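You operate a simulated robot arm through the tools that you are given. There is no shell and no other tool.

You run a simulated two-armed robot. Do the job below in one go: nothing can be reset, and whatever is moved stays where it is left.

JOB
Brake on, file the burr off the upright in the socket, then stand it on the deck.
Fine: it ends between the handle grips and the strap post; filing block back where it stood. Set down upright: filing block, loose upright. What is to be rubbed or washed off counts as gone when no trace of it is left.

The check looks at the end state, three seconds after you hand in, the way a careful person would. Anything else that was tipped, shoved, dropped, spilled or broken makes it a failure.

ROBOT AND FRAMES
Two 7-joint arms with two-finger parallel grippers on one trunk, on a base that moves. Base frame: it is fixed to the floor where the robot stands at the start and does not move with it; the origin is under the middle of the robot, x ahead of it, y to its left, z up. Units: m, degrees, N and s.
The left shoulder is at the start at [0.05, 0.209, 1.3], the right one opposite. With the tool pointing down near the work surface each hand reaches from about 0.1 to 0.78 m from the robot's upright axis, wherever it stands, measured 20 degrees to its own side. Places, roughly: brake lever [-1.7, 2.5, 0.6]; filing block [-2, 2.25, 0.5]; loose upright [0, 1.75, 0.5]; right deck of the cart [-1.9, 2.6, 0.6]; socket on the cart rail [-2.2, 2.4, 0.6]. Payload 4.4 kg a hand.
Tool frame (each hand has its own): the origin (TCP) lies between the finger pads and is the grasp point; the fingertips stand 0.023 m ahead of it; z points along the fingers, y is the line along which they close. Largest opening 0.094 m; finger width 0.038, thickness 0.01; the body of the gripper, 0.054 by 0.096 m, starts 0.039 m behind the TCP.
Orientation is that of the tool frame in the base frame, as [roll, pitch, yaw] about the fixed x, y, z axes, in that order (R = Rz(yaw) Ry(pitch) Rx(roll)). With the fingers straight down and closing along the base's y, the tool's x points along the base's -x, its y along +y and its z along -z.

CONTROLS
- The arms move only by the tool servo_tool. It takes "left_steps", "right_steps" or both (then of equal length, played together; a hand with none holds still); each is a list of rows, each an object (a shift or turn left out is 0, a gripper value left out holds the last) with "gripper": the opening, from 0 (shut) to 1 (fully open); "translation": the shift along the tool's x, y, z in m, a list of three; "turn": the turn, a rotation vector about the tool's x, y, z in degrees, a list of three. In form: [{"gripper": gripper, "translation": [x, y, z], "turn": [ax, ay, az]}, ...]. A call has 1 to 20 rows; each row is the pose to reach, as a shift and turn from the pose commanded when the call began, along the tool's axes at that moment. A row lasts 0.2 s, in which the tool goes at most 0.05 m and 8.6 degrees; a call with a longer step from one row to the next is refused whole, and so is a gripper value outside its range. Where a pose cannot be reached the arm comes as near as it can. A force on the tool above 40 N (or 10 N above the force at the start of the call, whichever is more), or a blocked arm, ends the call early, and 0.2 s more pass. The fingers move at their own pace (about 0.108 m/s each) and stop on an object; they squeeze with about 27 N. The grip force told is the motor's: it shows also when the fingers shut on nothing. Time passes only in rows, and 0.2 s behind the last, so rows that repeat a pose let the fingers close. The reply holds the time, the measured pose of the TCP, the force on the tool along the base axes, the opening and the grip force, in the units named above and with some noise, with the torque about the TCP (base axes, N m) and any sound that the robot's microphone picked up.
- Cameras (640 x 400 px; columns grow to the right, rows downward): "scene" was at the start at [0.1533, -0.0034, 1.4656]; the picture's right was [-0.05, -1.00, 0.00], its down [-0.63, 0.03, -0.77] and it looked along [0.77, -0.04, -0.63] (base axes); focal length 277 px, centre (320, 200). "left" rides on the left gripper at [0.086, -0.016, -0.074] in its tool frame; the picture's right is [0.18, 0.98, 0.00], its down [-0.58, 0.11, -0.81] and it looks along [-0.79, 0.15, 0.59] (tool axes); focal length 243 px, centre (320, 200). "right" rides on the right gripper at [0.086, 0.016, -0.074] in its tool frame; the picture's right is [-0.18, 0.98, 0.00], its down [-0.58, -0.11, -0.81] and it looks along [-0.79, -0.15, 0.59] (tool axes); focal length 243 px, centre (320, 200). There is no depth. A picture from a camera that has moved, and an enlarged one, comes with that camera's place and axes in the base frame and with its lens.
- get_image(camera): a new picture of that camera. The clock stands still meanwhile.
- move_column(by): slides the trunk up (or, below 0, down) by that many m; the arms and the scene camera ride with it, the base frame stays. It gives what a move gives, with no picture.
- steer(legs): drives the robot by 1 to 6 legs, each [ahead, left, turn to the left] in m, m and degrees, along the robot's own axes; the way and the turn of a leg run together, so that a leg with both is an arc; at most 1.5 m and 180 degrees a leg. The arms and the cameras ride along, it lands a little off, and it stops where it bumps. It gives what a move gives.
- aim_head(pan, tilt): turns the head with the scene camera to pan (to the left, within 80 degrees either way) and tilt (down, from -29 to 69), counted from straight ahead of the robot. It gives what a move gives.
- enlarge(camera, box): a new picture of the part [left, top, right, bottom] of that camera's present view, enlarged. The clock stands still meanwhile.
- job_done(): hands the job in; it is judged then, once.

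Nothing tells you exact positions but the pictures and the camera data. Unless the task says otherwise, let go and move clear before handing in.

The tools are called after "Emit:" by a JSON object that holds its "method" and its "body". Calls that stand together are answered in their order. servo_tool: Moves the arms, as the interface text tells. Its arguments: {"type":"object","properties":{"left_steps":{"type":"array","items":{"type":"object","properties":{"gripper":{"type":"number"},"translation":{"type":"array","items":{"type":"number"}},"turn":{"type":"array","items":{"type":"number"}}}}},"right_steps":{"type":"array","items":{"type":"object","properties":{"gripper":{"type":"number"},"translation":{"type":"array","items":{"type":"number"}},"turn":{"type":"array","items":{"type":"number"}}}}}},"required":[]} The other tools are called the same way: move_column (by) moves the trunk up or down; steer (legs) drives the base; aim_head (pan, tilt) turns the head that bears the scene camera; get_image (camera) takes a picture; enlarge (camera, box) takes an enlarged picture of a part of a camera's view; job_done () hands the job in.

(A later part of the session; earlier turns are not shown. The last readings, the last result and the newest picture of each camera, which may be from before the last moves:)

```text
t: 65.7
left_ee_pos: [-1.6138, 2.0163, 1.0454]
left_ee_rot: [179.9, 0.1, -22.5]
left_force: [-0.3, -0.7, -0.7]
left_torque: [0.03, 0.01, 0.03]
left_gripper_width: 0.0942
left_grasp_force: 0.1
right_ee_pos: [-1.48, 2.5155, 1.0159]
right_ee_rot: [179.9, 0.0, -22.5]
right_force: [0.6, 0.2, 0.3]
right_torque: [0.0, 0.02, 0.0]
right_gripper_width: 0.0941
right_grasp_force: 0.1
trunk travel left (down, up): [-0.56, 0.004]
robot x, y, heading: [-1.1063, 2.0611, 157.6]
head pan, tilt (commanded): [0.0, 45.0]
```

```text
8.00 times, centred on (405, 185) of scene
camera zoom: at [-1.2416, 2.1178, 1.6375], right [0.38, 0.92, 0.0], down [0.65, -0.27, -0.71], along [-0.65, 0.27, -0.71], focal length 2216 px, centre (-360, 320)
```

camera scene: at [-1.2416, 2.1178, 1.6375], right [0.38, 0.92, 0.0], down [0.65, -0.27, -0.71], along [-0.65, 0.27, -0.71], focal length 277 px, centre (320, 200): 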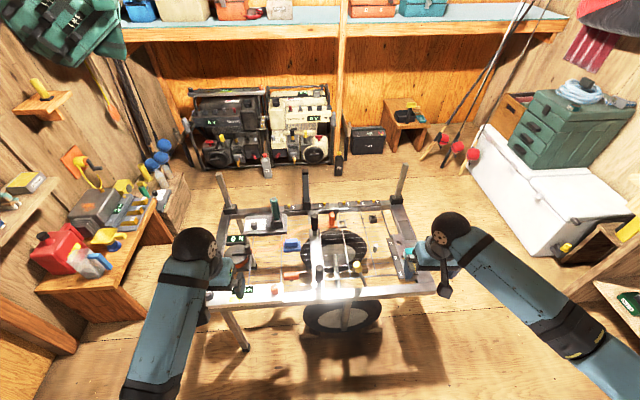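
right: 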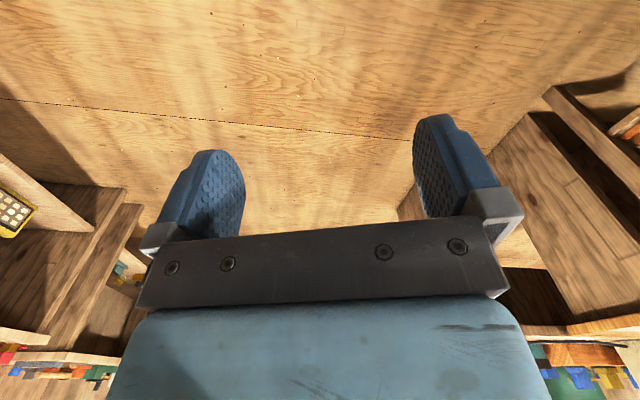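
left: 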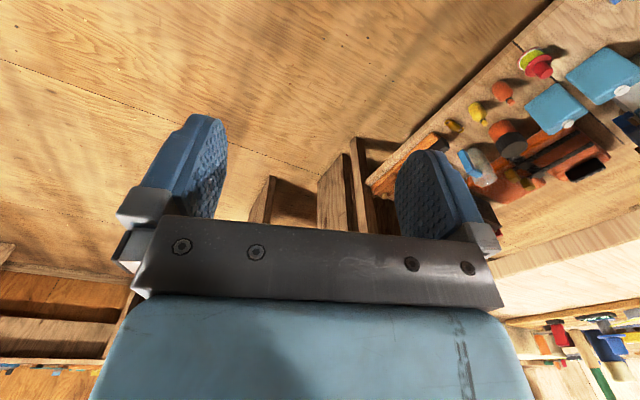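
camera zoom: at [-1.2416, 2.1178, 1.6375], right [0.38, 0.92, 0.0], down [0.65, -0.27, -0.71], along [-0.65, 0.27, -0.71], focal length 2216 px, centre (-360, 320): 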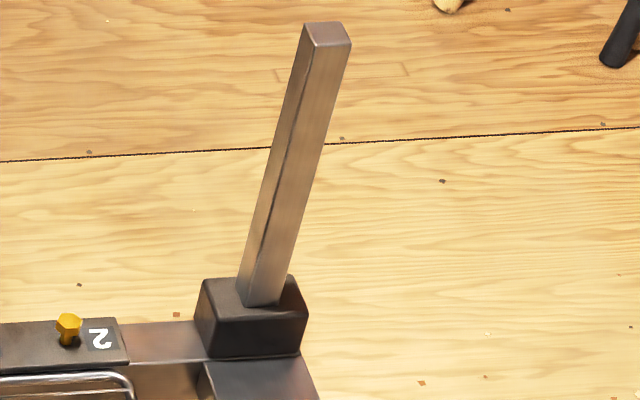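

The mid-rear socket holds a capped post between bolts 1 and 2; a small steel stub on the right deck looks like the strap post; the yellow-headed rod is the brake lever. I'll check my own base footprint and inspect the socketed post and lever further.

Emit:
{"method": "aim_head", "body": {"pan": 0, "tilt": 69}}

Emit:
{"method": "get_image", "body": {"camera": "scene"}}

Emit:
{"method": "get_image", "body": {"camera": "right"}}

Emit:
{"method": "get_image", "body": {"camera": "left"}}

```text
t: 66.6
left_ee_pos: [-1.6141, 2.0166, 1.0453]
left_ee_rot: [180.0, 0.1, -22.5]
left_force: [-0.4, 0.0, -0.4]
left_torque: [-0.01, 0.01, 0.02]
left_gripper_width: 0.0941
left_grasp_force: 0.1
right_ee_pos: [-1.4809, 2.5152, 1.0148]
right_ee_rot: [179.9, 0.0, -22.5]
right_force: [0.0, 0.1, 1.1]
right_torque: [0.01, -0.03, 0.0]
right_gripper_width: 0.0941
right_grasp_force: 0.0
trunk travel left (down, up): [-0.56, 0.004]
robot x, y, heading: [-1.1033, 2.0628, 157.5]
head pan, tilt (commanded): [0.0, 68.8]
```

```text
taken
camera scene: at [-1.2182, 2.1082, 1.6086], right [0.38, 0.92, 0.0], down [0.86, -0.36, -0.36], along [-0.34, 0.14, -0.93], focal length 277 px, centre (320, 200)
```

scene: 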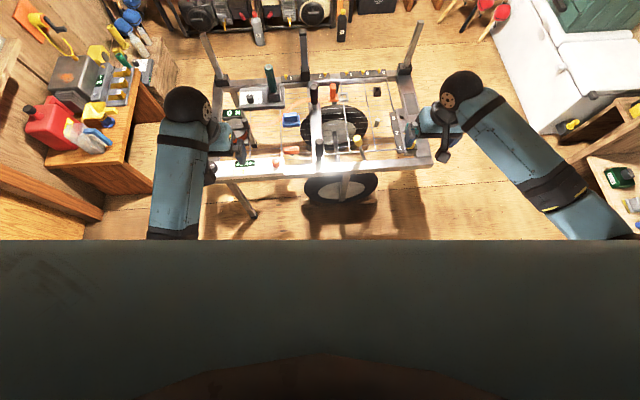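

```text
taken
camera right: at [-1.4062, 2.4672, 1.0888], right [-0.55, -0.84, 0.0], down [-0.5, 0.32, 0.81], along [-0.68, 0.44, -0.59], focal length 243 px, centre (320, 200)
```

right: 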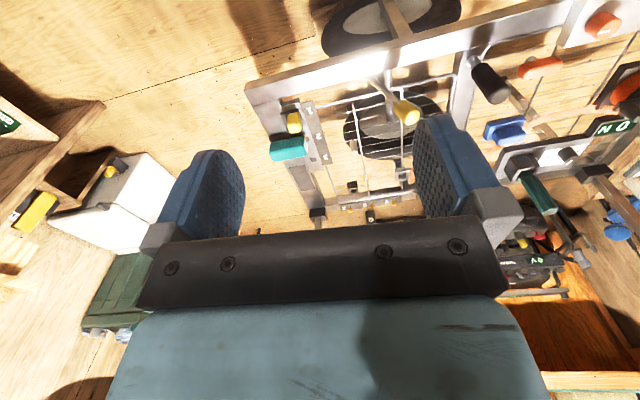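

```text
taken
camera left: at [-1.5293, 1.9986, 1.1196], right [-0.21, -0.98, 0.0], down [-0.58, 0.12, 0.81], along [-0.79, 0.17, -0.59], focal length 243 px, centre (320, 200)
```

left: 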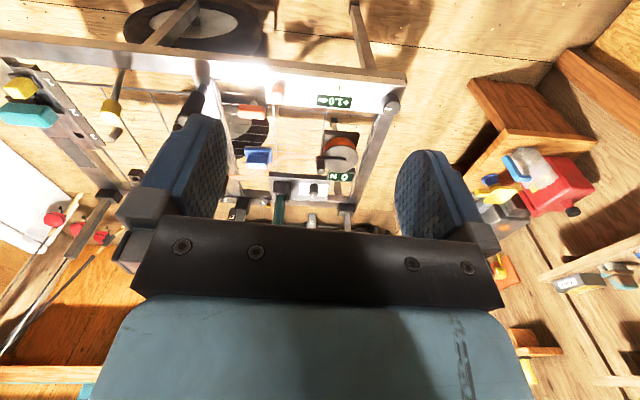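

Emit:
{"method": "aim_head", "body": {"pan": -10, "tilt": 50}}

Emit:
{"method": "enlarge", "body": {"camera": "scene", "box": [340, 180, 460, 255]}}

Emit:
{"method": "enlarge", "body": {"camera": "right", "box": [270, 40, 470, 165]}}

Emit:
{"method": "enlarge", "body": {"camera": "scene", "box": [280, 200, 480, 325]}}

```text
t: 67.4
left_ee_pos: [-1.6125, 2.0157, 1.0439]
left_ee_rot: [180.0, 0.0, -22.5]
left_force: [0.2, -0.3, 0.4]
left_torque: [0.01, 0.05, -0.03]
left_gripper_width: 0.094
left_grasp_force: 0.2
right_ee_pos: [-1.4806, 2.5151, 1.015]
right_ee_rot: [179.9, 0.0, -22.4]
right_force: [-0.3, -0.6, 1.0]
right_torque: [0.02, -0.01, 0.04]
right_gripper_width: 0.094
right_grasp_force: 0.1
trunk travel left (down, up): [-0.56, 0.004]
robot x, y, heading: [-1.1059, 2.0613, 157.6]
head pan, tilt (commanded): [-10.0, 50.0]
```

```text
5.33 times, centred on (400, 218) of scene
camera zoom: at [-1.2314, 2.128, 1.6304], right [0.54, 0.84, 0.0], down [0.65, -0.41, -0.64], along [-0.54, 0.34, -0.77], focal length 1477 px, centre (-107, 107)
```

zoom: 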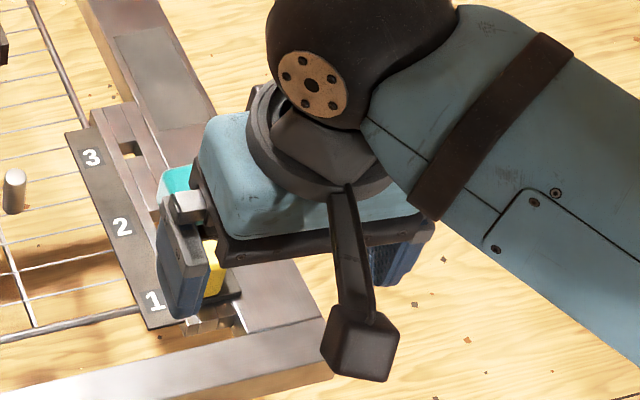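

```text
3.20 times, centred on (370, 102) of right
camera zoom: at [-1.4062, 2.4672, 1.0888], right [-0.55, -0.84, 0.0], down [-0.5, 0.32, 0.81], along [-0.68, 0.44, -0.59], focal length 776 px, centre (160, 512)
```

zoom: 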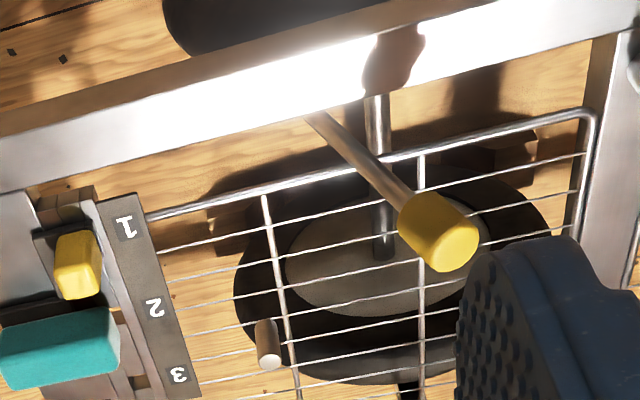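

```text
3.20 times, centred on (380, 262) of scene
camera zoom: at [-1.2314, 2.128, 1.6304], right [0.54, 0.84, 0.0], down [0.65, -0.41, -0.64], along [-0.54, 0.34, -0.77], focal length 886 px, centre (128, 0)
```

zoom: 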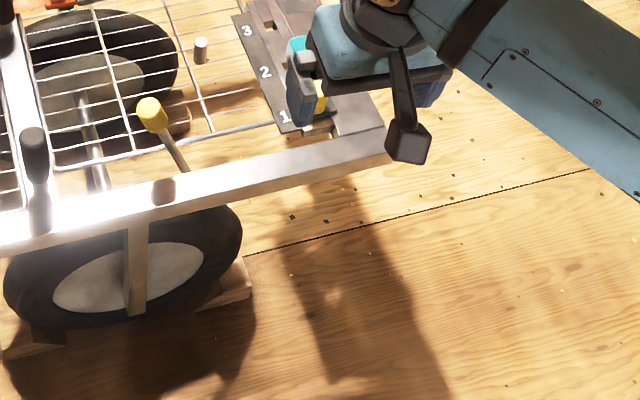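

The lever rod runs from a yellow head down past the front rail to a black foot near the wheel. I'll lower the trunk for a lower-angle view of it.

Emit:
{"method": "move_column", "body": {"by": -0.4}}

Emit:
{"method": "aim_head", "body": {"pan": -10, "tilt": 40}}

Emit:
{"method": "get_image", "body": {"camera": "scene"}}

Emit:
{"method": "get_image", "body": {"camera": "right"}}

```text
t: 71.3
left_ee_pos: [-1.6142, 2.0163, 0.6444]
left_ee_rot: [-180.0, 0.1, -22.6]
left_force: [-0.5, -0.6, -1.0]
left_torque: [-0.03, 0.01, 0.03]
left_gripper_width: 0.0941
left_grasp_force: 0.0
right_ee_pos: [-1.4793, 2.5151, 0.6161]
right_ee_rot: [-180.0, 0.1, -22.5]
right_force: [-0.2, 0.2, -0.7]
right_torque: [0.02, 0.02, 0.01]
right_gripper_width: 0.0939
right_grasp_force: 0.0
trunk travel left (down, up): [-0.16, 0.404]
robot x, y, heading: [-1.1058, 2.0606, 157.3]
head pan, tilt (commanded): [-10.0, 50.0]
```

```text
t: 72.0
left_ee_pos: [-1.6142, 2.0161, 0.6442]
left_ee_rot: [-180.0, 0.0, -22.5]
left_force: [0.2, 0.4, 0.5]
left_torque: [0.0, -0.01, 0.03]
left_gripper_width: 0.0938
left_grasp_force: 0.0
right_ee_pos: [-1.4796, 2.5146, 0.6142]
right_ee_rot: [180.0, 0.0, -22.6]
right_force: [0.3, 0.1, 0.0]
right_torque: [-0.02, 0.03, -0.02]
right_gripper_width: 0.094
right_grasp_force: 0.1
trunk travel left (down, up): [-0.16, 0.404]
robot x, y, heading: [-1.106, 2.0584, 157.5]
head pan, tilt (commanded): [-10.0, 40.0]
```

```text
taken
camera scene: at [-1.2382, 2.1324, 1.2446], right [0.54, 0.84, 0.0], down [0.54, -0.35, -0.77], along [-0.65, 0.41, -0.64], focal length 277 px, centre (320, 200)
```

scene: 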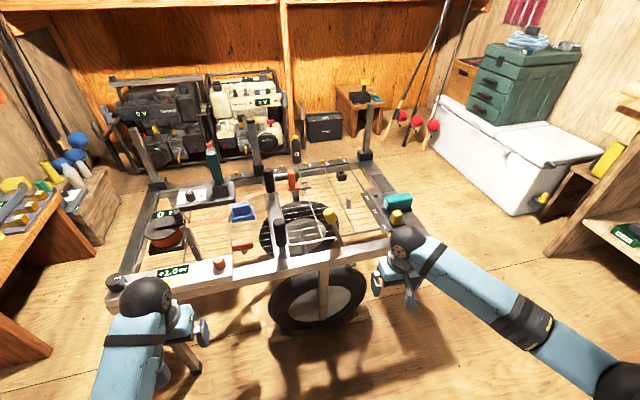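

```text
taken
camera right: at [-1.4062, 2.4672, 0.6888], right [-0.55, -0.84, 0.0], down [-0.5, 0.32, 0.81], along [-0.68, 0.44, -0.59], focal length 243 px, centre (320, 200)
```

right: 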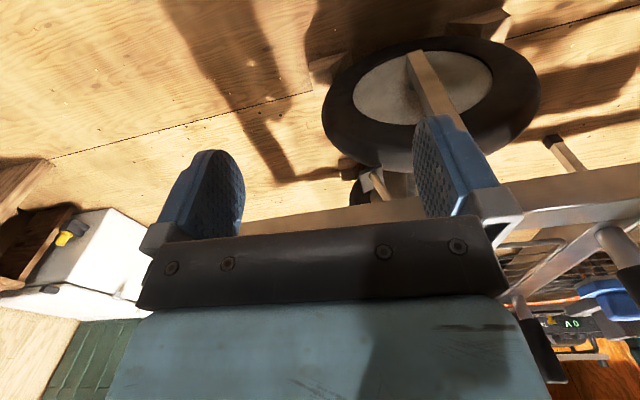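

Emit:
{"method": "enlarge", "body": {"camera": "scene", "box": [260, 170, 400, 258]}}

Emit:
{"method": "enlarge", "body": {"camera": "scene", "box": [220, 115, 300, 185]}}

Emit:
{"method": "enlarge", "body": {"camera": "scene", "box": [120, 170, 280, 270]}}

```text
4.55 times, centred on (330, 214) of scene
camera zoom: at [-1.2382, 2.1324, 1.2446], right [0.54, 0.84, 0.0], down [0.54, -0.35, -0.77], along [-0.65, 0.41, -0.64], focal length 1259 px, centre (274, 136)
```

zoom: 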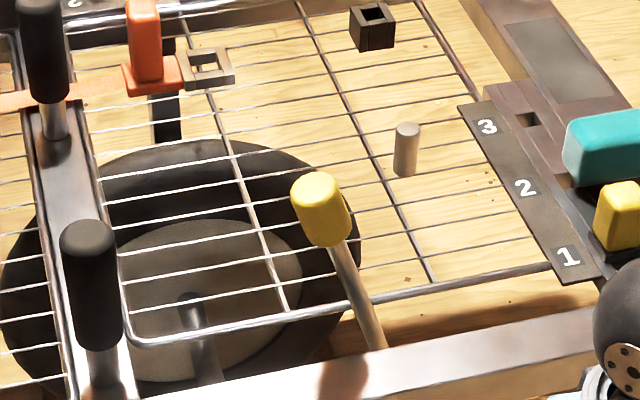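

```text
5.71 times, centred on (260, 150) of scene
camera zoom: at [-1.2382, 2.1324, 1.2446], right [0.54, 0.84, 0.0], down [0.54, -0.35, -0.77], along [-0.65, 0.41, -0.64], focal length 1583 px, centre (663, 486)
```

zoom: 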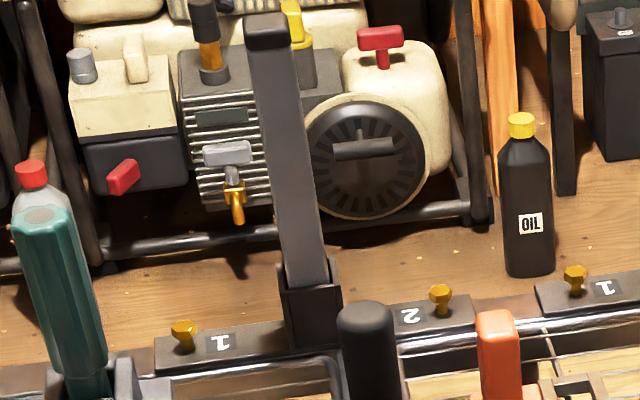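

```text
4.00 times, centred on (200, 220) of scene
camera zoom: at [-1.2382, 2.1324, 1.2446], right [0.54, 0.84, 0.0], down [0.54, -0.35, -0.77], along [-0.65, 0.41, -0.64], focal length 1108 px, centre (800, 120)
```

zoom: 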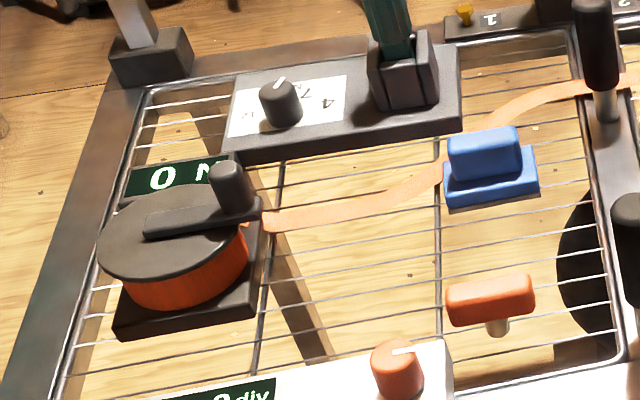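

The lever and blue filing block are clear. The visible faces of the socketed post show no burr, so I'll drive around the right end of the cart to inspect its rear side.

Emit:
{"method": "move_column", "body": {"by": 0.4}}

Emit:
{"method": "steer", "body": {"legs": [[0.3, -1.05, 0]]}}

Emit:
{"method": "aim_head", "body": {"pan": 0, "tilt": 40}}

Emit:
{"method": "get_image", "body": {"camera": "scene"}}

```text
t: 75.8
left_ee_pos: [-1.6134, 2.0162, 1.0449]
left_ee_rot: [-180.0, 0.0, -22.4]
left_force: [0.3, -0.4, 0.6]
left_torque: [0.03, -0.04, -0.01]
left_gripper_width: 0.0941
left_grasp_force: 0.1
right_ee_pos: [-1.4802, 2.5143, 1.0152]
right_ee_rot: [-180.0, 0.0, -22.5]
right_force: [-0.5, -0.8, 0.2]
right_torque: [0.01, 0.0, 0.0]
right_gripper_width: 0.0939
right_grasp_force: 0.0
trunk travel left (down, up): [-0.56, 0.004]
robot x, y, heading: [-1.1042, 2.0605, 157.4]
head pan, tilt (commanded): [-10.0, 40.0]
```

```text
t: 85.3
left_ee_pos: [-1.4866, 3.105, 1.045]
left_ee_rot: [-180.0, 0.1, -23.0]
left_force: [0.6, 0.3, -0.8]
left_torque: [0.01, 0.02, -0.01]
left_gripper_width: 0.0939
left_grasp_force: 0.0
right_ee_pos: [-1.3481, 3.6018, 1.0139]
right_ee_rot: [180.0, -0.1, -23.0]
right_force: [-0.1, 0.3, 0.3]
right_torque: [-0.05, 0.01, -0.02]
right_gripper_width: 0.0939
right_grasp_force: 0.0
trunk travel left (down, up): [-0.56, 0.004]
robot x, y, heading: [-0.9787, 3.1417, 157.1]
head pan, tilt (commanded): [-10.0, 40.0]
```

```text
t: 86.0
left_ee_pos: [-1.4862, 3.1036, 1.0443]
left_ee_rot: [180.0, 0.0, -23.0]
left_force: [0.4, 0.1, 0.2]
left_torque: [0.02, 0.0, 0.0]
left_gripper_width: 0.0941
left_grasp_force: 0.1
right_ee_pos: [-1.3471, 3.6023, 1.0153]
right_ee_rot: [180.0, 0.1, -23.0]
right_force: [0.1, 0.6, -0.3]
right_torque: [-0.02, 0.01, 0.01]
right_gripper_width: 0.0942
right_grasp_force: 0.0
trunk travel left (down, up): [-0.56, 0.004]
robot x, y, heading: [-0.9723, 3.1419, 156.8]
head pan, tilt (commanded): [0.0, 40.0]
```

```text
taken
camera scene: at [-1.1163, 3.2044, 1.6447], right [0.39, 0.92, 0.0], down [0.59, -0.25, -0.77], along [-0.71, 0.3, -0.64], focal length 277 px, centre (320, 200)
```

scene: 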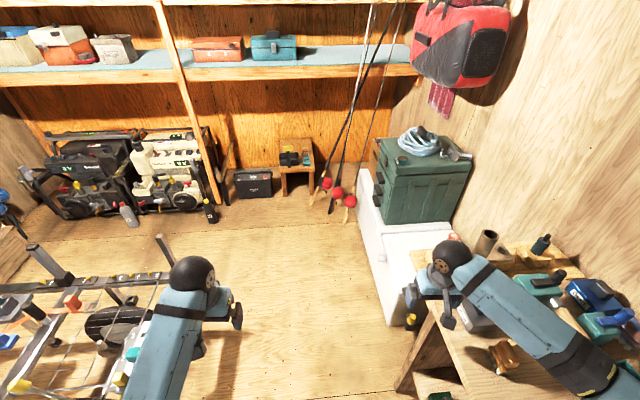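

The right arm is near the wall bench, so I'll turn to face the cart's end and strafe around the corner with the arms above the cart.

Emit:
{"method": "steer", "body": {"legs": [[-0.1, 0.15, 0], [0, 0, 90], [0, -0.7, 0]]}}

Emit:
{"method": "aim_head", "body": {"pan": -40, "tilt": 40}}

Emit:
{"method": "get_image", "body": {"camera": "scene"}}

Emit:
{"method": "aim_head", "body": {"pan": 0, "tilt": 45}}

Emit:
{"method": "get_image", "body": {"camera": "scene"}}

```text
t: 98.0
left_ee_pos: [-1.5437, 2.7265, 1.0452]
left_ee_rot: [-180.0, 0.0, 67.3]
left_force: [0.3, -0.1, 0.6]
left_torque: [0.0, 0.01, 0.0]
left_gripper_width: 0.0939
left_grasp_force: 0.1
right_ee_pos: [-2.0426, 2.8612, 1.0145]
right_ee_rot: [179.9, 0.0, 67.3]
right_force: [0.4, 0.4, -0.1]
right_torque: [-0.01, 0.02, 0.03]
right_gripper_width: 0.0941
right_grasp_force: 0.0
trunk travel left (down, up): [-0.56, 0.004]
robot x, y, heading: [-1.585, 3.2332, -112.5]
head pan, tilt (commanded): [0.0, 40.0]
```

```text
t: 99.1
left_ee_pos: [-1.5439, 2.7244, 1.0434]
left_ee_rot: [179.9, 0.1, 67.3]
left_force: [-1.4, -0.5, 0.5]
left_torque: [0.01, 0.02, -0.01]
left_gripper_width: 0.094
left_grasp_force: 0.1
right_ee_pos: [-2.0421, 2.8619, 1.0146]
right_ee_rot: [180.0, 0.0, 67.4]
right_force: [0.7, -0.1, 0.3]
right_torque: [-0.01, -0.02, 0.01]
right_gripper_width: 0.0939
right_grasp_force: 0.0
trunk travel left (down, up): [-0.56, 0.004]
robot x, y, heading: [-1.5873, 3.2347, -112.6]
head pan, tilt (commanded): [-40.0, 40.0]
```

```text
taken
camera scene: at [-1.6866, 3.1344, 1.6447], right [-0.46, 0.89, 0.0], down [0.57, 0.3, -0.77], along [-0.68, -0.35, -0.64], focal length 277 px, centre (320, 200)
```

scene: 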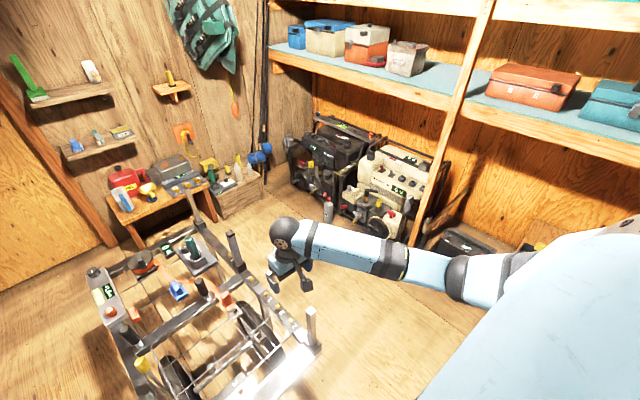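

```text
t: 100.1
left_ee_pos: [-1.544, 2.7256, 1.0464]
left_ee_rot: [180.0, 0.0, 67.4]
left_force: [0.5, -0.1, -0.2]
left_torque: [0.01, 0.0, 0.01]
left_gripper_width: 0.0939
left_grasp_force: 0.1
right_ee_pos: [-2.0422, 2.8602, 1.0146]
right_ee_rot: [-180.0, 0.0, 67.3]
right_force: [-0.9, 0.1, 0.6]
right_torque: [0.0, 0.02, 0.03]
right_gripper_width: 0.094
right_grasp_force: 0.0
trunk travel left (down, up): [-0.56, 0.004]
robot x, y, heading: [-1.5863, 3.2344, -112.6]
head pan, tilt (commanded): [0.0, 45.0]
```

```text
taken
camera scene: at [-1.6426, 3.0985, 1.6374], right [-0.92, 0.39, 0.0], down [0.27, 0.65, -0.71], along [-0.27, -0.65, -0.71], focal length 277 px, centre (320, 200)
```

scene: 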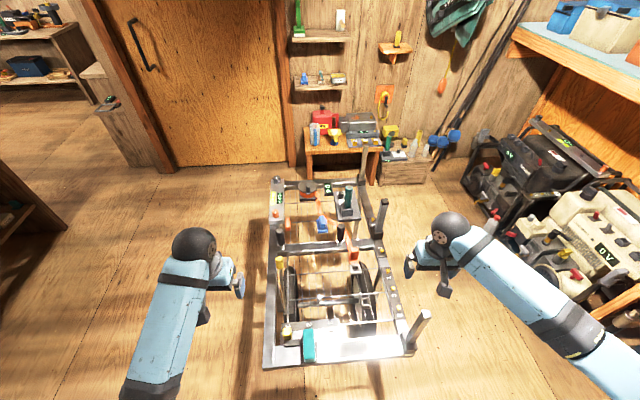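

Emit:
{"method": "enlarge", "body": {"camera": "scene", "box": [345, 190, 405, 245]}}

Emit:
{"method": "enlarge", "body": {"camera": "scene", "box": [255, 220, 435, 380]}}

Emit:
{"method": "enlarge", "body": {"camera": "scene", "box": [260, 180, 400, 268]}}

```text
7.27 times, centred on (375, 218) of scene
camera zoom: at [-1.6426, 3.0985, 1.6374], right [-0.92, 0.39, 0.0], down [0.27, 0.65, -0.71], along [-0.27, -0.65, -0.71], focal length 2014 px, centre (-80, 73)
```

zoom: 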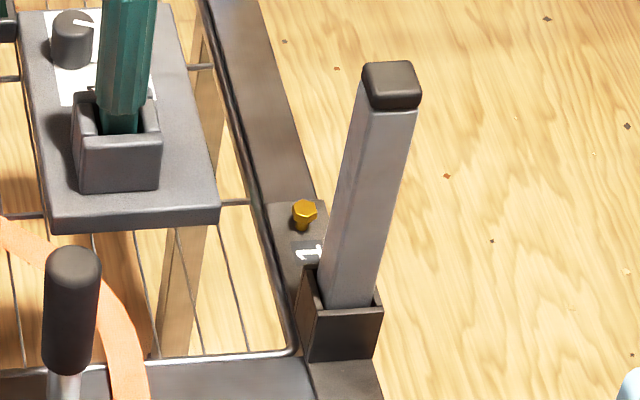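

```text
2.50 times, centred on (345, 300) of scene
camera zoom: at [-1.6426, 3.0985, 1.6374], right [-0.92, 0.39, 0.0], down [0.27, 0.65, -0.71], along [-0.27, -0.65, -0.71], focal length 692 px, centre (258, -50)
```

zoom: 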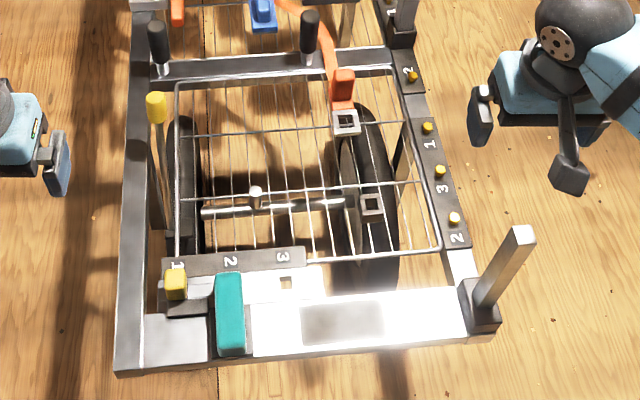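

```text
4.55 times, centred on (330, 224) of scene
camera zoom: at [-1.6426, 3.0985, 1.6374], right [-0.92, 0.39, 0.0], down [0.27, 0.65, -0.71], along [-0.27, -0.65, -0.71], focal length 1259 px, centre (274, 91)
```

zoom: 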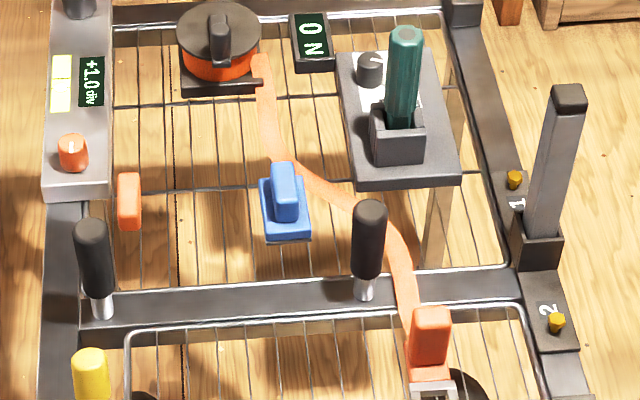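

Right and front faces of the socketed post are clean. I continue around to the rear side.

Emit:
{"method": "steer", "body": {"legs": [[0.056, -0.696, 0], [0, 0, 60], [0.07, -0.56, 0]]}}

Emit:
{"method": "aim_head", "body": {"pan": -20, "tilt": 40}}

Emit:
{"method": "get_image", "body": {"camera": "scene"}}

```text
t: 113.9
left_ee_pos: [-2.1776, 2.8505, 1.0461]
left_ee_rot: [179.9, 0.0, 127.8]
left_force: [-0.8, 0.3, 0.4]
left_torque: [0.0, -0.04, -0.01]
left_gripper_width: 0.0941
left_grasp_force: 0.0
right_ee_pos: [-2.5416, 2.4853, 1.0139]
right_ee_rot: [180.0, 0.1, 127.7]
right_force: [-0.5, 0.2, -0.4]
right_torque: [-0.02, -0.01, 0.04]
right_gripper_width: 0.0935
right_grasp_force: 0.0
trunk travel left (down, up): [-0.56, 0.004]
robot x, y, heading: [-2.6381, 3.068, -51.9]
head pan, tilt (commanded): [0.0, 45.0]
stopped in leg 3: the robot was blocked; the commanded pose is now the measured one
```

```text
t: 114.8
left_ee_pos: [-2.1764, 2.8526, 1.0455]
left_ee_rot: [-180.0, 0.0, 127.7]
left_force: [0.6, 0.1, 0.6]
left_torque: [0.04, 0.0, -0.03]
left_gripper_width: 0.0937
left_grasp_force: 0.0
right_ee_pos: [-2.541, 2.4855, 1.0142]
right_ee_rot: [-180.0, 0.1, 127.8]
right_force: [0.7, 0.2, 0.3]
right_torque: [-0.01, -0.04, 0.01]
right_gripper_width: 0.0943
right_grasp_force: 0.0
trunk travel left (down, up): [-0.56, 0.004]
robot x, y, heading: [-2.6419, 3.0667, -52.3]
head pan, tilt (commanded): [-20.0, 40.0]
```

```text
taken
camera scene: at [-2.5721, 2.9339, 1.6447], right [-0.95, -0.31, 0.0], down [-0.2, 0.61, -0.77], along [0.23, -0.73, -0.64], focal length 277 px, centre (320, 200)
```

scene: 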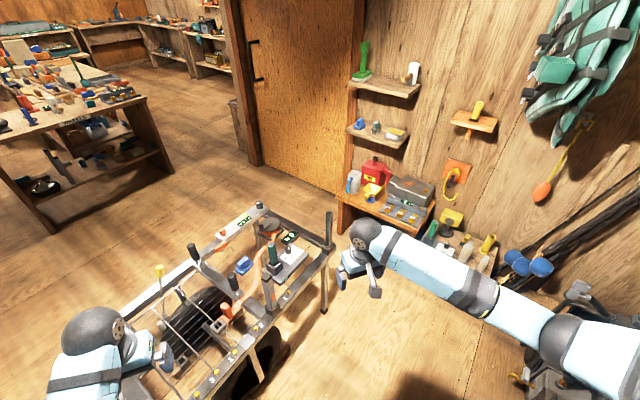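

The base reports it was blocked right at the end of the leg. I'll look to the right side to see what it is close to.

Emit:
{"method": "aim_head", "body": {"pan": -80, "tilt": 45}}

Emit:
{"method": "get_image", "body": {"camera": "scene"}}

Emit:
{"method": "aim_head", "body": {"pan": 80, "tilt": 45}}

Emit:
{"method": "get_image", "body": {"camera": "scene"}}

Emit:
{"method": "aim_head", "body": {"pan": 0, "tilt": 60}}

Emit:
{"method": "get_image", "body": {"camera": "scene"}}

```text
t: 116.1
left_ee_pos: [-2.1777, 2.8507, 1.0453]
left_ee_rot: [-180.0, 0.0, 127.8]
left_force: [-0.2, -0.1, -0.2]
left_torque: [0.01, 0.0, 0.01]
left_gripper_width: 0.094
left_grasp_force: 0.1
right_ee_pos: [-2.5404, 2.4861, 1.0153]
right_ee_rot: [180.0, -0.1, 127.8]
right_force: [-0.2, 0.0, -0.1]
right_torque: [0.03, 0.03, 0.0]
right_gripper_width: 0.0938
right_grasp_force: 0.1
trunk travel left (down, up): [-0.56, 0.004]
robot x, y, heading: [-2.6435, 3.0646, -52.3]
head pan, tilt (commanded): [-80.0, 45.0]
```

```text
taken
camera scene: at [-2.6531, 2.9542, 1.6374], right [-0.74, 0.67, 0.0], down [0.47, 0.52, -0.71], along [-0.47, -0.52, -0.71], focal length 277 px, centre (320, 200)
```

scene: 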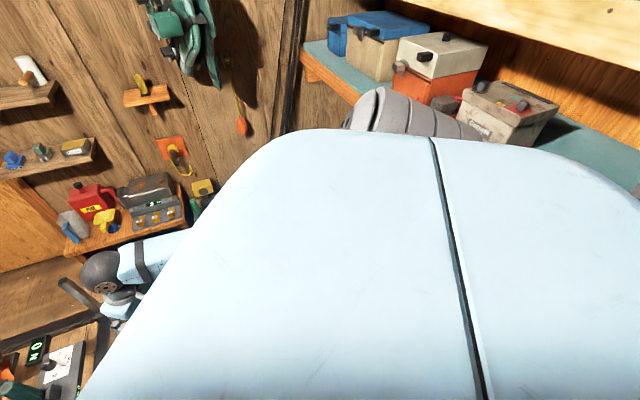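

```text
t: 118.5
left_ee_pos: [-2.1753, 2.8523, 1.0447]
left_ee_rot: [-180.0, 0.0, 127.9]
left_force: [0.9, 1.1, 0.0]
left_torque: [0.01, -0.01, -0.01]
left_gripper_width: 0.094
left_grasp_force: 0.0
right_ee_pos: [-2.5408, 2.4861, 1.0146]
right_ee_rot: [-179.9, 0.1, 127.8]
right_force: [0.3, -0.4, -1.0]
right_torque: [0.0, 0.0, -0.01]
right_gripper_width: 0.0941
right_grasp_force: 0.0
trunk travel left (down, up): [-0.56, 0.004]
robot x, y, heading: [-2.6375, 3.0667, -52.3]
head pan, tilt (commanded): [80.0, 45.0]
```

```text
taken
camera scene: at [-2.5265, 3.0523, 1.6374], right [0.47, -0.88, 0.0], down [-0.63, -0.33, -0.71], along [0.63, 0.33, -0.71], focal length 277 px, centre (320, 200)
```

scene: 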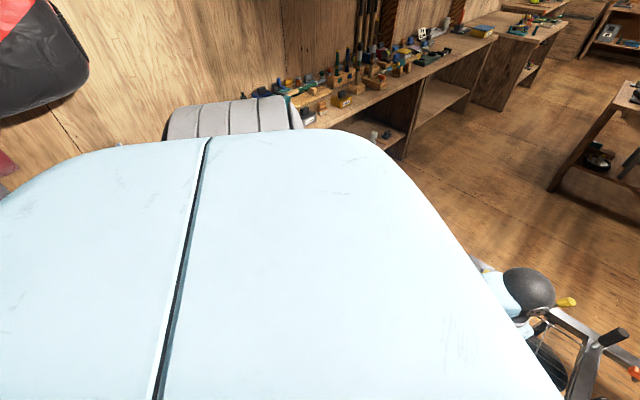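

```text
t: 120.1
left_ee_pos: [-2.1764, 2.852, 1.0459]
left_ee_rot: [-180.0, 0.0, 127.9]
left_force: [-0.9, 0.9, 0.1]
left_torque: [-0.02, -0.01, 0.0]
left_gripper_width: 0.0939
left_grasp_force: 0.1
right_ee_pos: [-2.5413, 2.4857, 1.0135]
right_ee_rot: [180.0, 0.0, 127.7]
right_force: [0.1, 0.1, 0.3]
right_torque: [-0.05, -0.01, -0.03]
right_gripper_width: 0.094
right_grasp_force: 0.1
trunk travel left (down, up): [-0.56, 0.004]
robot x, y, heading: [-2.6376, 3.0665, -52.1]
head pan, tilt (commanded): [0.0, 60.0]
```

```text
taken
camera scene: at [-2.5576, 2.9618, 1.6179], right [-0.79, -0.61, 0.0], down [-0.53, 0.68, -0.5], along [0.31, -0.4, -0.87], focal length 277 px, centre (320, 200)
```

scene: 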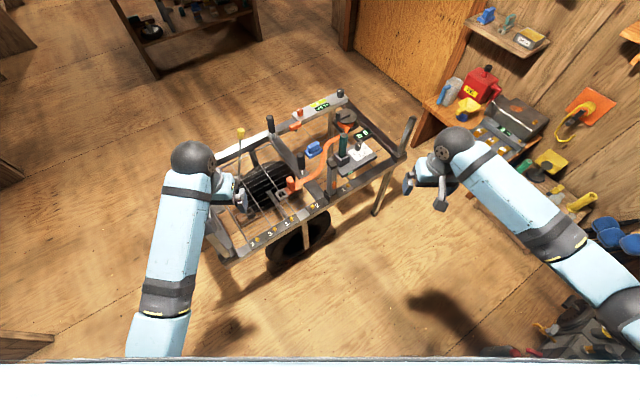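

Emit:
{"method": "enlarge", "body": {"camera": "scene", "box": [300, 120, 430, 215]}}

Emit:
{"method": "enlarge", "body": {"camera": "scene", "box": [310, 150, 360, 210]}}

Emit:
{"method": "aim_head", "body": {"pan": -60, "tilt": 20}}

Emit:
{"method": "get_image", "body": {"camera": "scene"}}

```text
4.21 times, centred on (365, 168) of scene
camera zoom: at [-2.5576, 2.9618, 1.6179], right [-0.79, -0.61, 0.0], down [-0.53, 0.68, -0.5], along [0.31, -0.4, -0.87], focal length 1166 px, centre (130, 337)
```

zoom: 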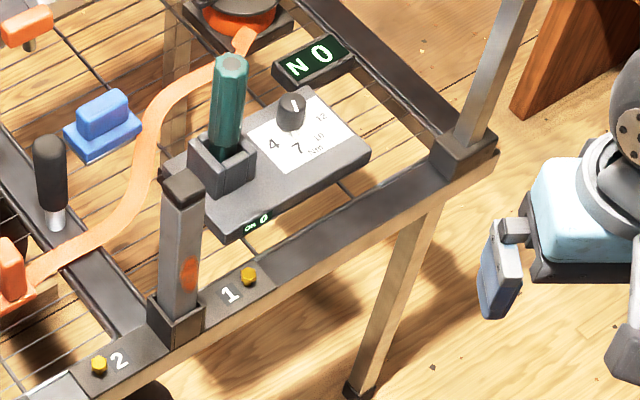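

```text
6.67 times, centred on (335, 180) of scene
camera zoom: at [-2.5576, 2.9618, 1.6179], right [-0.79, -0.61, 0.0], down [-0.53, 0.68, -0.5], along [0.31, -0.4, -0.87], focal length 1847 px, centre (220, 333)
```

zoom: 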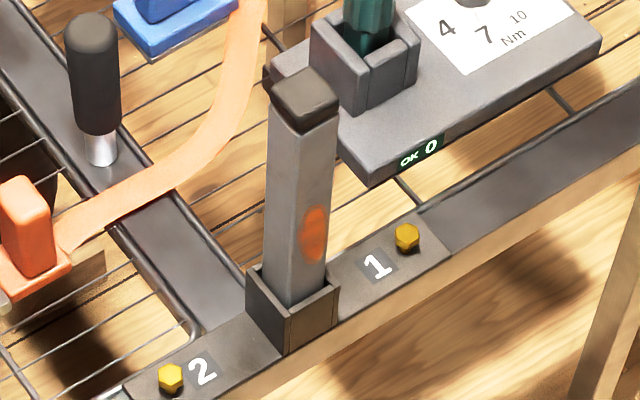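

```text
t: 121.4
left_ee_pos: [-2.1759, 2.8513, 1.0438]
left_ee_rot: [180.0, 0.0, 127.9]
left_force: [-0.5, 0.1, 0.5]
left_torque: [-0.02, 0.01, -0.01]
left_gripper_width: 0.094
left_grasp_force: 0.1
right_ee_pos: [-2.5403, 2.4848, 1.0144]
right_ee_rot: [180.0, 0.1, 127.8]
right_force: [0.2, -0.1, 0.0]
right_torque: [-0.03, 0.03, -0.01]
right_gripper_width: 0.0939
right_grasp_force: 0.0
trunk travel left (down, up): [-0.56, 0.004]
robot x, y, heading: [-2.6386, 3.0661, -52.1]
head pan, tilt (commanded): [-60.0, 20.0]
```

```text
taken
camera scene: at [-2.6336, 2.9282, 1.676], right [-0.93, 0.38, 0.0], down [0.13, 0.32, -0.94], along [-0.35, -0.87, -0.34], focal length 277 px, centre (320, 200)
```

scene: 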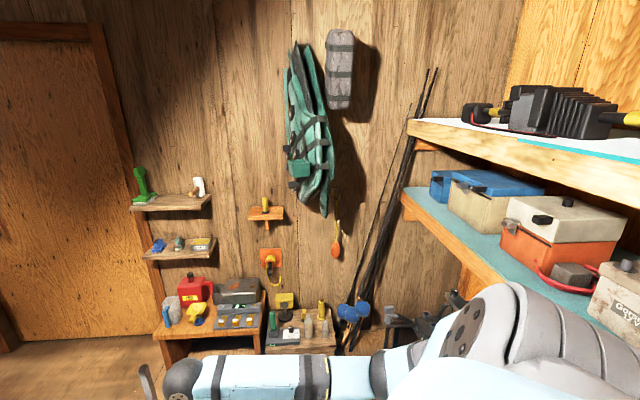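

Found it: the upright in the mid-rear socket carries an orange burr on its rear face, so that is the one to file and then stand on the deck. First the brake: I'll go back around to the cart's right end, where the left hand can reach the lever head (about [-1.72, 2.48, 0.70]).

Emit:
{"method": "steer", "body": {"legs": [[-0.065, 0.54, 0], [0, 0, -60], [0.02, 0.68, 0]]}}

Emit:
{"method": "aim_head", "body": {"pan": 10, "tilt": 50}}

Emit:
{"method": "get_image", "body": {"camera": "scene"}}

Emit:
{"method": "get_image", "body": {"camera": "left"}}

```text
t: 135.3
left_ee_pos: [-1.5895, 2.6599, 1.0455]
left_ee_rot: [179.9, 0.1, 67.3]
left_force: [0.0, 0.3, 0.9]
left_torque: [-0.03, 0.02, 0.0]
left_gripper_width: 0.0937
left_grasp_force: 0.1
right_ee_pos: [-2.089, 2.7967, 1.015]
right_ee_rot: [179.9, 0.0, 67.2]
right_force: [0.0, 1.0, -0.2]
right_torque: [-0.01, 0.0, -0.02]
right_gripper_width: 0.094
right_grasp_force: 0.1
trunk travel left (down, up): [-0.56, 0.004]
robot x, y, heading: [-1.6326, 3.1718, -112.8]
head pan, tilt (commanded): [-60.0, 20.0]
```

```text
t: 136.7
left_ee_pos: [-1.5902, 2.6588, 1.0453]
left_ee_rot: [-180.0, 0.0, 67.3]
left_force: [0.5, 0.1, 0.2]
left_torque: [-0.03, -0.02, 0.01]
left_gripper_width: 0.0939
left_grasp_force: 0.0
right_ee_pos: [-2.0884, 2.7962, 1.0141]
right_ee_rot: [-180.0, 0.0, 67.4]
right_force: [-0.1, -0.7, 0.0]
right_torque: [0.02, 0.01, 0.01]
right_gripper_width: 0.094
right_grasp_force: 0.0
trunk travel left (down, up): [-0.56, 0.004]
robot x, y, heading: [-1.633, 3.1713, -112.6]
head pan, tilt (commanded): [10.0, 50.0]
```

```text
taken
camera scene: at [-1.6746, 3.0334, 1.6305], right [-0.98, 0.22, 0.0], down [0.17, 0.75, -0.64], along [-0.14, -0.63, -0.77], focal length 277 px, centre (320, 200)
```

scene: 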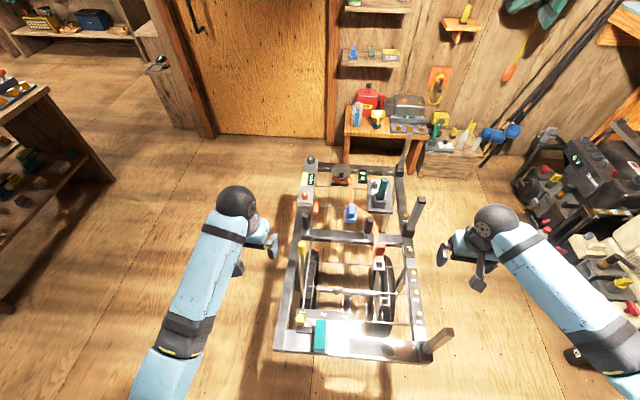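

```text
taken
camera left: at [-1.5732, 2.7466, 1.1195], right [0.98, -0.21, 0.0], down [-0.12, -0.58, 0.81], along [-0.17, -0.79, -0.59], focal length 243 px, centre (320, 200)
```

left: 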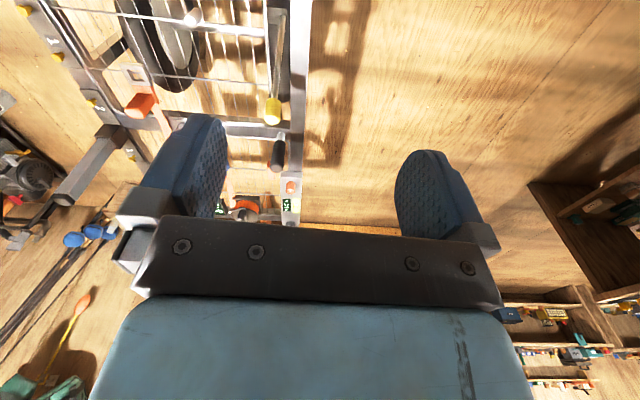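

Emit:
{"method": "enlarge", "body": {"camera": "scene", "box": [270, 200, 350, 360]}}

Emit:
{"method": "enlarge", "body": {"camera": "left", "box": [200, 0, 320, 130]}}

Emit:
{"method": "enlarge", "body": {"camera": "scene", "box": [265, 220, 445, 365]}}

```text
2.50 times, centred on (310, 280) of scene
camera zoom: at [-1.6746, 3.0334, 1.6305], right [-0.98, 0.22, 0.0], down [0.17, 0.75, -0.64], along [-0.14, -0.63, -0.77], focal length 692 px, centre (345, 0)
```

zoom: 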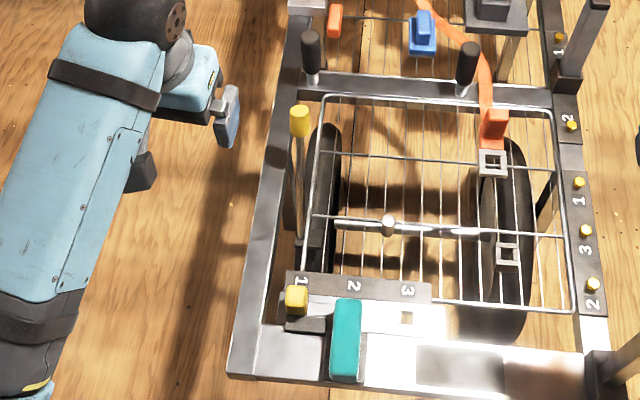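

```text
3.08 times, centred on (260, 65) of left
camera zoom: at [-1.5732, 2.7466, 1.1195], right [0.98, -0.21, 0.0], down [-0.12, -0.58, 0.81], along [-0.17, -0.79, -0.59], focal length 746 px, centre (505, 615)
```

zoom: 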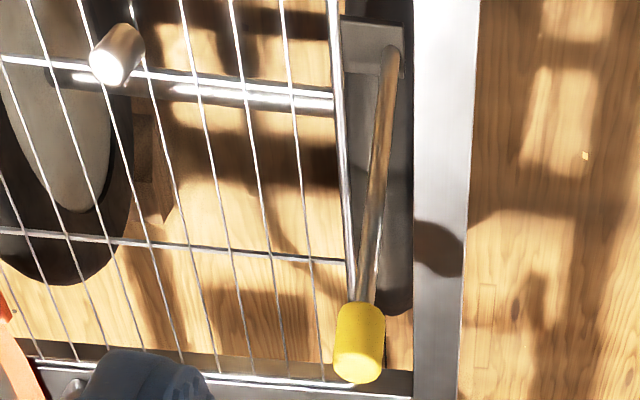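

```text
2.76 times, centred on (355, 292) of scene
camera zoom: at [-1.6746, 3.0334, 1.6305], right [-0.98, 0.22, 0.0], down [0.17, 0.75, -0.64], along [-0.14, -0.63, -0.77], focal length 764 px, centre (223, -55)
```

zoom: 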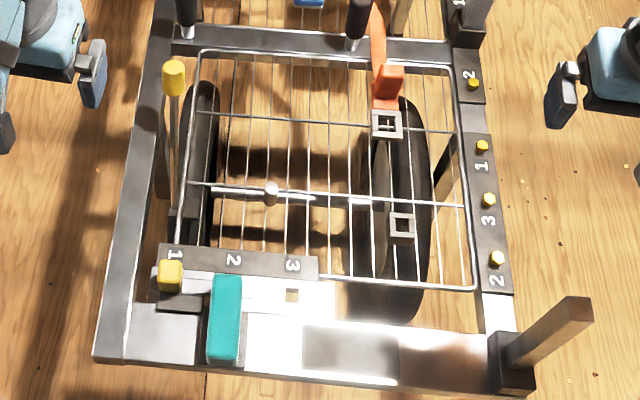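

The lever head is at about [-1.724, 2.490, 0.699] with its pivot at [-1.694, 2.58, 0.48], swinging along the cart's long axis. I'll bring the left hand over the head, lifting the right hand clear, then lower the trunk a bit.

Emit:
{"method": "servo_tool", "body": {"left_steps": [{"translation": [-0.0415, -0.0117, 0], "gripper": 1}, {"translation": [-0.083, -0.0234, 0]}, {"translation": [-0.1246, -0.0351, 0]}, {"translation": [-0.1662, -0.0468, 0]}, {"translation": [-0.2077, -0.0585, 0]}], "right_steps": [{"translation": [0, 0, -0.04]}, {"translation": [0, 0, -0.08]}, {"translation": [0, 0, -0.12]}, {"translation": [0, 0, -0.16]}, {"translation": [0, 0, -0.2]}]}}

Emit:
{"method": "move_column", "body": {"by": -0.2}}

Emit:
{"method": "get_image", "body": {"camera": "left"}}

Emit:
{"method": "get_image", "body": {"camera": "scene"}}

```text
t: 137.9
left_ee_pos: [-1.7245, 2.491, 1.042]
left_ee_rot: [179.9, -0.1, 67.3]
left_force: [0.2, -1.1, -0.2]
left_torque: [0.01, -0.01, 0.01]
left_gripper_width: 0.0938
left_grasp_force: 0.0
right_ee_pos: [-2.0895, 2.7962, 1.2131]
right_ee_rot: [179.9, -0.1, 67.3]
right_force: [0.0, -0.1, -0.7]
right_torque: [-0.01, -0.01, 0.03]
right_gripper_width: 0.0941
right_grasp_force: 0.1
trunk travel left (down, up): [-0.56, 0.004]
robot x, y, heading: [-1.6331, 3.1693, -112.5]
head pan, tilt (commanded): [10.0, 50.0]
```

```text
t: 140.1
left_ee_pos: [-1.724, 2.4919, 0.8446]
left_ee_rot: [-180.0, 0.0, 67.4]
left_force: [0.1, 0.9, 0.1]
left_torque: [0.05, 0.0, 0.01]
left_gripper_width: 0.0938
left_grasp_force: 0.1
right_ee_pos: [-2.0893, 2.7962, 1.0136]
right_ee_rot: [179.9, 0.0, 67.3]
right_force: [0.1, -0.3, 0.7]
right_torque: [-0.01, 0.0, 0.02]
right_gripper_width: 0.0938
right_grasp_force: 0.0
trunk travel left (down, up): [-0.36, 0.204]
robot x, y, heading: [-1.6354, 3.1709, -112.8]
head pan, tilt (commanded): [10.0, 50.0]
```

```text
taken
camera left: at [-1.707, 2.5781, 0.9188], right [0.98, -0.21, 0.0], down [-0.12, -0.58, 0.81], along [-0.17, -0.79, -0.59], focal length 243 px, centre (320, 200)
```

left: 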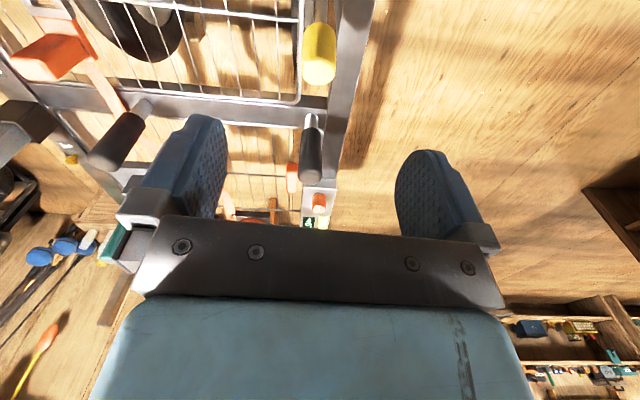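

```text
taken
camera scene: at [-1.6744, 3.0335, 1.4306], right [-0.98, 0.22, 0.0], down [0.17, 0.75, -0.64], along [-0.14, -0.63, -0.77], focal length 277 px, centre (320, 200)
```

scene: 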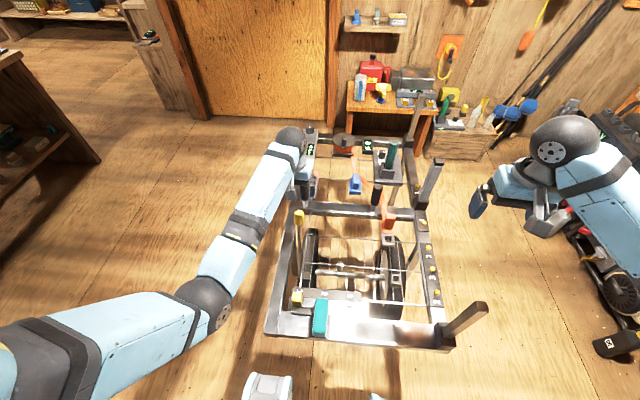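

The hand is right above the lever head. I'll descend over it and close on it.

Emit:
{"method": "servo_tool", "body": {"left_steps": [{"translation": [0, 0, 0.05], "gripper": 1}, {"translation": [0, 0, 0.1]}, {"translation": [0, 0, 0.143]}]}}

Emit:
{"method": "get_image", "body": {"camera": "left"}}

Emit:
{"method": "enlarge", "body": {"camera": "scene", "box": [240, 130, 360, 310]}}

```text
t: 140.9
left_ee_pos: [-1.7253, 2.491, 0.6997]
left_ee_rot: [180.0, 0.1, 67.3]
left_force: [0.4, 0.8, -0.6]
left_torque: [0.04, 0.02, 0.0]
left_gripper_width: 0.0941
left_grasp_force: 0.0
right_ee_pos: [-2.0896, 2.7954, 1.0139]
right_ee_rot: [-180.0, 0.0, 67.3]
right_force: [-0.5, 0.0, 0.2]
right_torque: [0.0, 0.01, -0.03]
right_gripper_width: 0.094
right_grasp_force: 0.0
trunk travel left (down, up): [-0.36, 0.204]
robot x, y, heading: [-1.6335, 3.1738, -112.5]
head pan, tilt (commanded): [10.0, 50.0]
```

```text
taken
camera left: at [-1.7073, 2.5781, 0.7742], right [0.98, -0.21, 0.0], down [-0.12, -0.58, 0.81], along [-0.17, -0.79, -0.59], focal length 243 px, centre (320, 200)
```

left: 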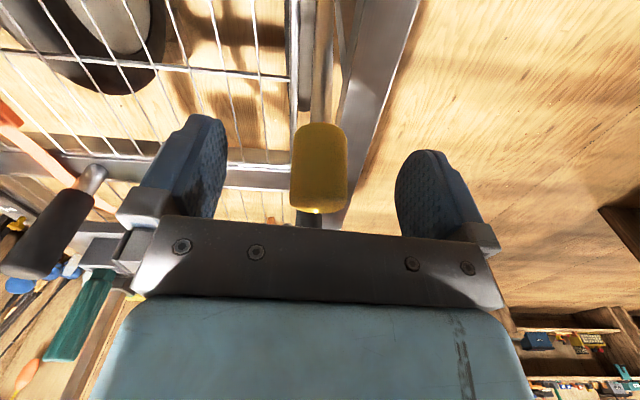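

```text
2.22 times, centred on (300, 220) of scene
camera zoom: at [-1.6746, 3.0328, 1.4304], right [-0.98, 0.22, 0.0], down [0.17, 0.75, -0.64], along [-0.14, -0.63, -0.77], focal length 616 px, centre (364, 156)
```

zoom: 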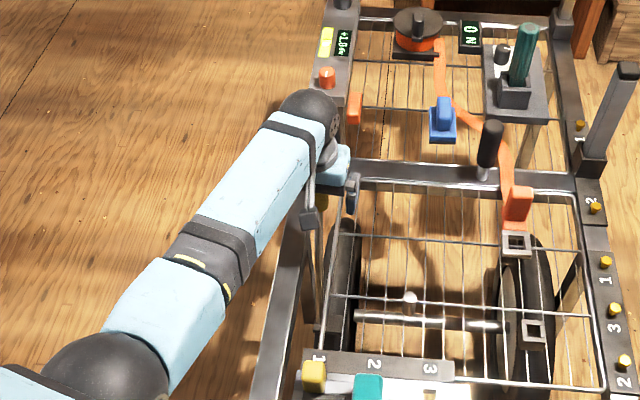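

Emit:
{"method": "servo_tool", "body": {"left_steps": [{"gripper": 0}, {"gripper": 0}, {"gripper": 0}, {"gripper": 0}]}}

Emit:
{"method": "servo_tool", "body": {"left_steps": [{"translation": [0.017, 0.0006, -0.006]}, {"translation": [0.0337, 0.0012, -0.0118]}, {"translation": [0.0488, 0.0018, -0.0155]}, {"translation": [0.0638, 0.0024, -0.0178]}, {"translation": [0.079, 0.003, -0.0193]}, {"translation": [0.0945, 0.0035, -0.0198]}]}}

Emit:
{"method": "enlarge", "body": {"camera": "scene", "box": [240, 130, 360, 310]}}

Emit:
{"method": "get_image", "body": {"camera": "left"}}

```text
t: 141.9
left_ee_pos: [-1.7217, 2.4912, 0.7001]
left_ee_rot: [180.0, 0.1, 67.4]
left_force: [13.3, -5.2, -0.9]
left_torque: [-0.02, 0.84, 0.5]
left_gripper_width: 0.0321
left_grasp_force: 45.6
right_ee_pos: [-2.0866, 2.796, 1.0146]
right_ee_rot: [-179.9, -0.1, 67.3]
right_force: [0.7, -0.7, -0.5]
right_torque: [0.02, -0.02, 0.0]
right_gripper_width: 0.0939
right_grasp_force: 0.0
trunk travel left (down, up): [-0.36, 0.204]
robot x, y, heading: [-1.6277, 3.1713, -112.6]
head pan, tilt (commanded): [10.0, 50.0]
```

```text
t: 143.0
left_ee_pos: [-1.7003, 2.5609, 0.717]
left_ee_rot: [-179.6, -0.3, 66.9]
left_force: [-8.7, -2.2, -16.6]
left_torque: [-0.95, -0.38, -0.17]
left_gripper_width: 0.0316
left_grasp_force: 44.7
right_ee_pos: [-2.0908, 2.7954, 1.0132]
right_ee_rot: [-179.8, -0.1, 67.1]
right_force: [0.3, 0.9, -0.1]
right_torque: [0.0, -0.01, 0.0]
right_gripper_width: 0.0939
right_grasp_force: 0.0
trunk travel left (down, up): [-0.36, 0.204]
robot x, y, heading: [-1.6328, 3.17, -113.1]
head pan, tilt (commanded): [10.0, 50.0]
stopped in row 5 (left hand): the force on the tool passed its limit at 45 N (the readings are from after the stop); the commanded pose is now the measured one
```

```text
2.22 times, centred on (300, 220) of scene
camera zoom: at [-1.6752, 3.0321, 1.4305], right [-0.97, 0.22, 0.0], down [0.17, 0.75, -0.64], along [-0.14, -0.63, -0.77], focal length 616 px, centre (364, 156)
```

zoom: 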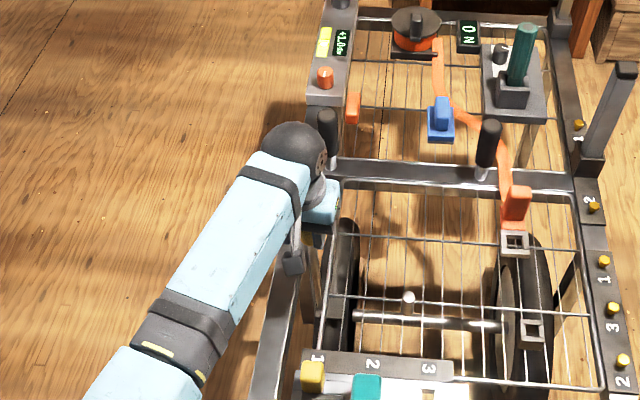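

```text
taken
camera left: at [-1.681, 2.647, 0.7916], right [0.98, -0.22, 0.0], down [-0.13, -0.58, 0.8], along [-0.18, -0.78, -0.6], focal length 243 px, centre (320, 200)
```

left: 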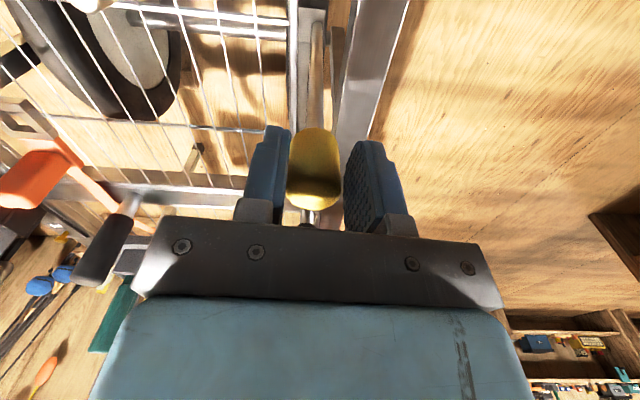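

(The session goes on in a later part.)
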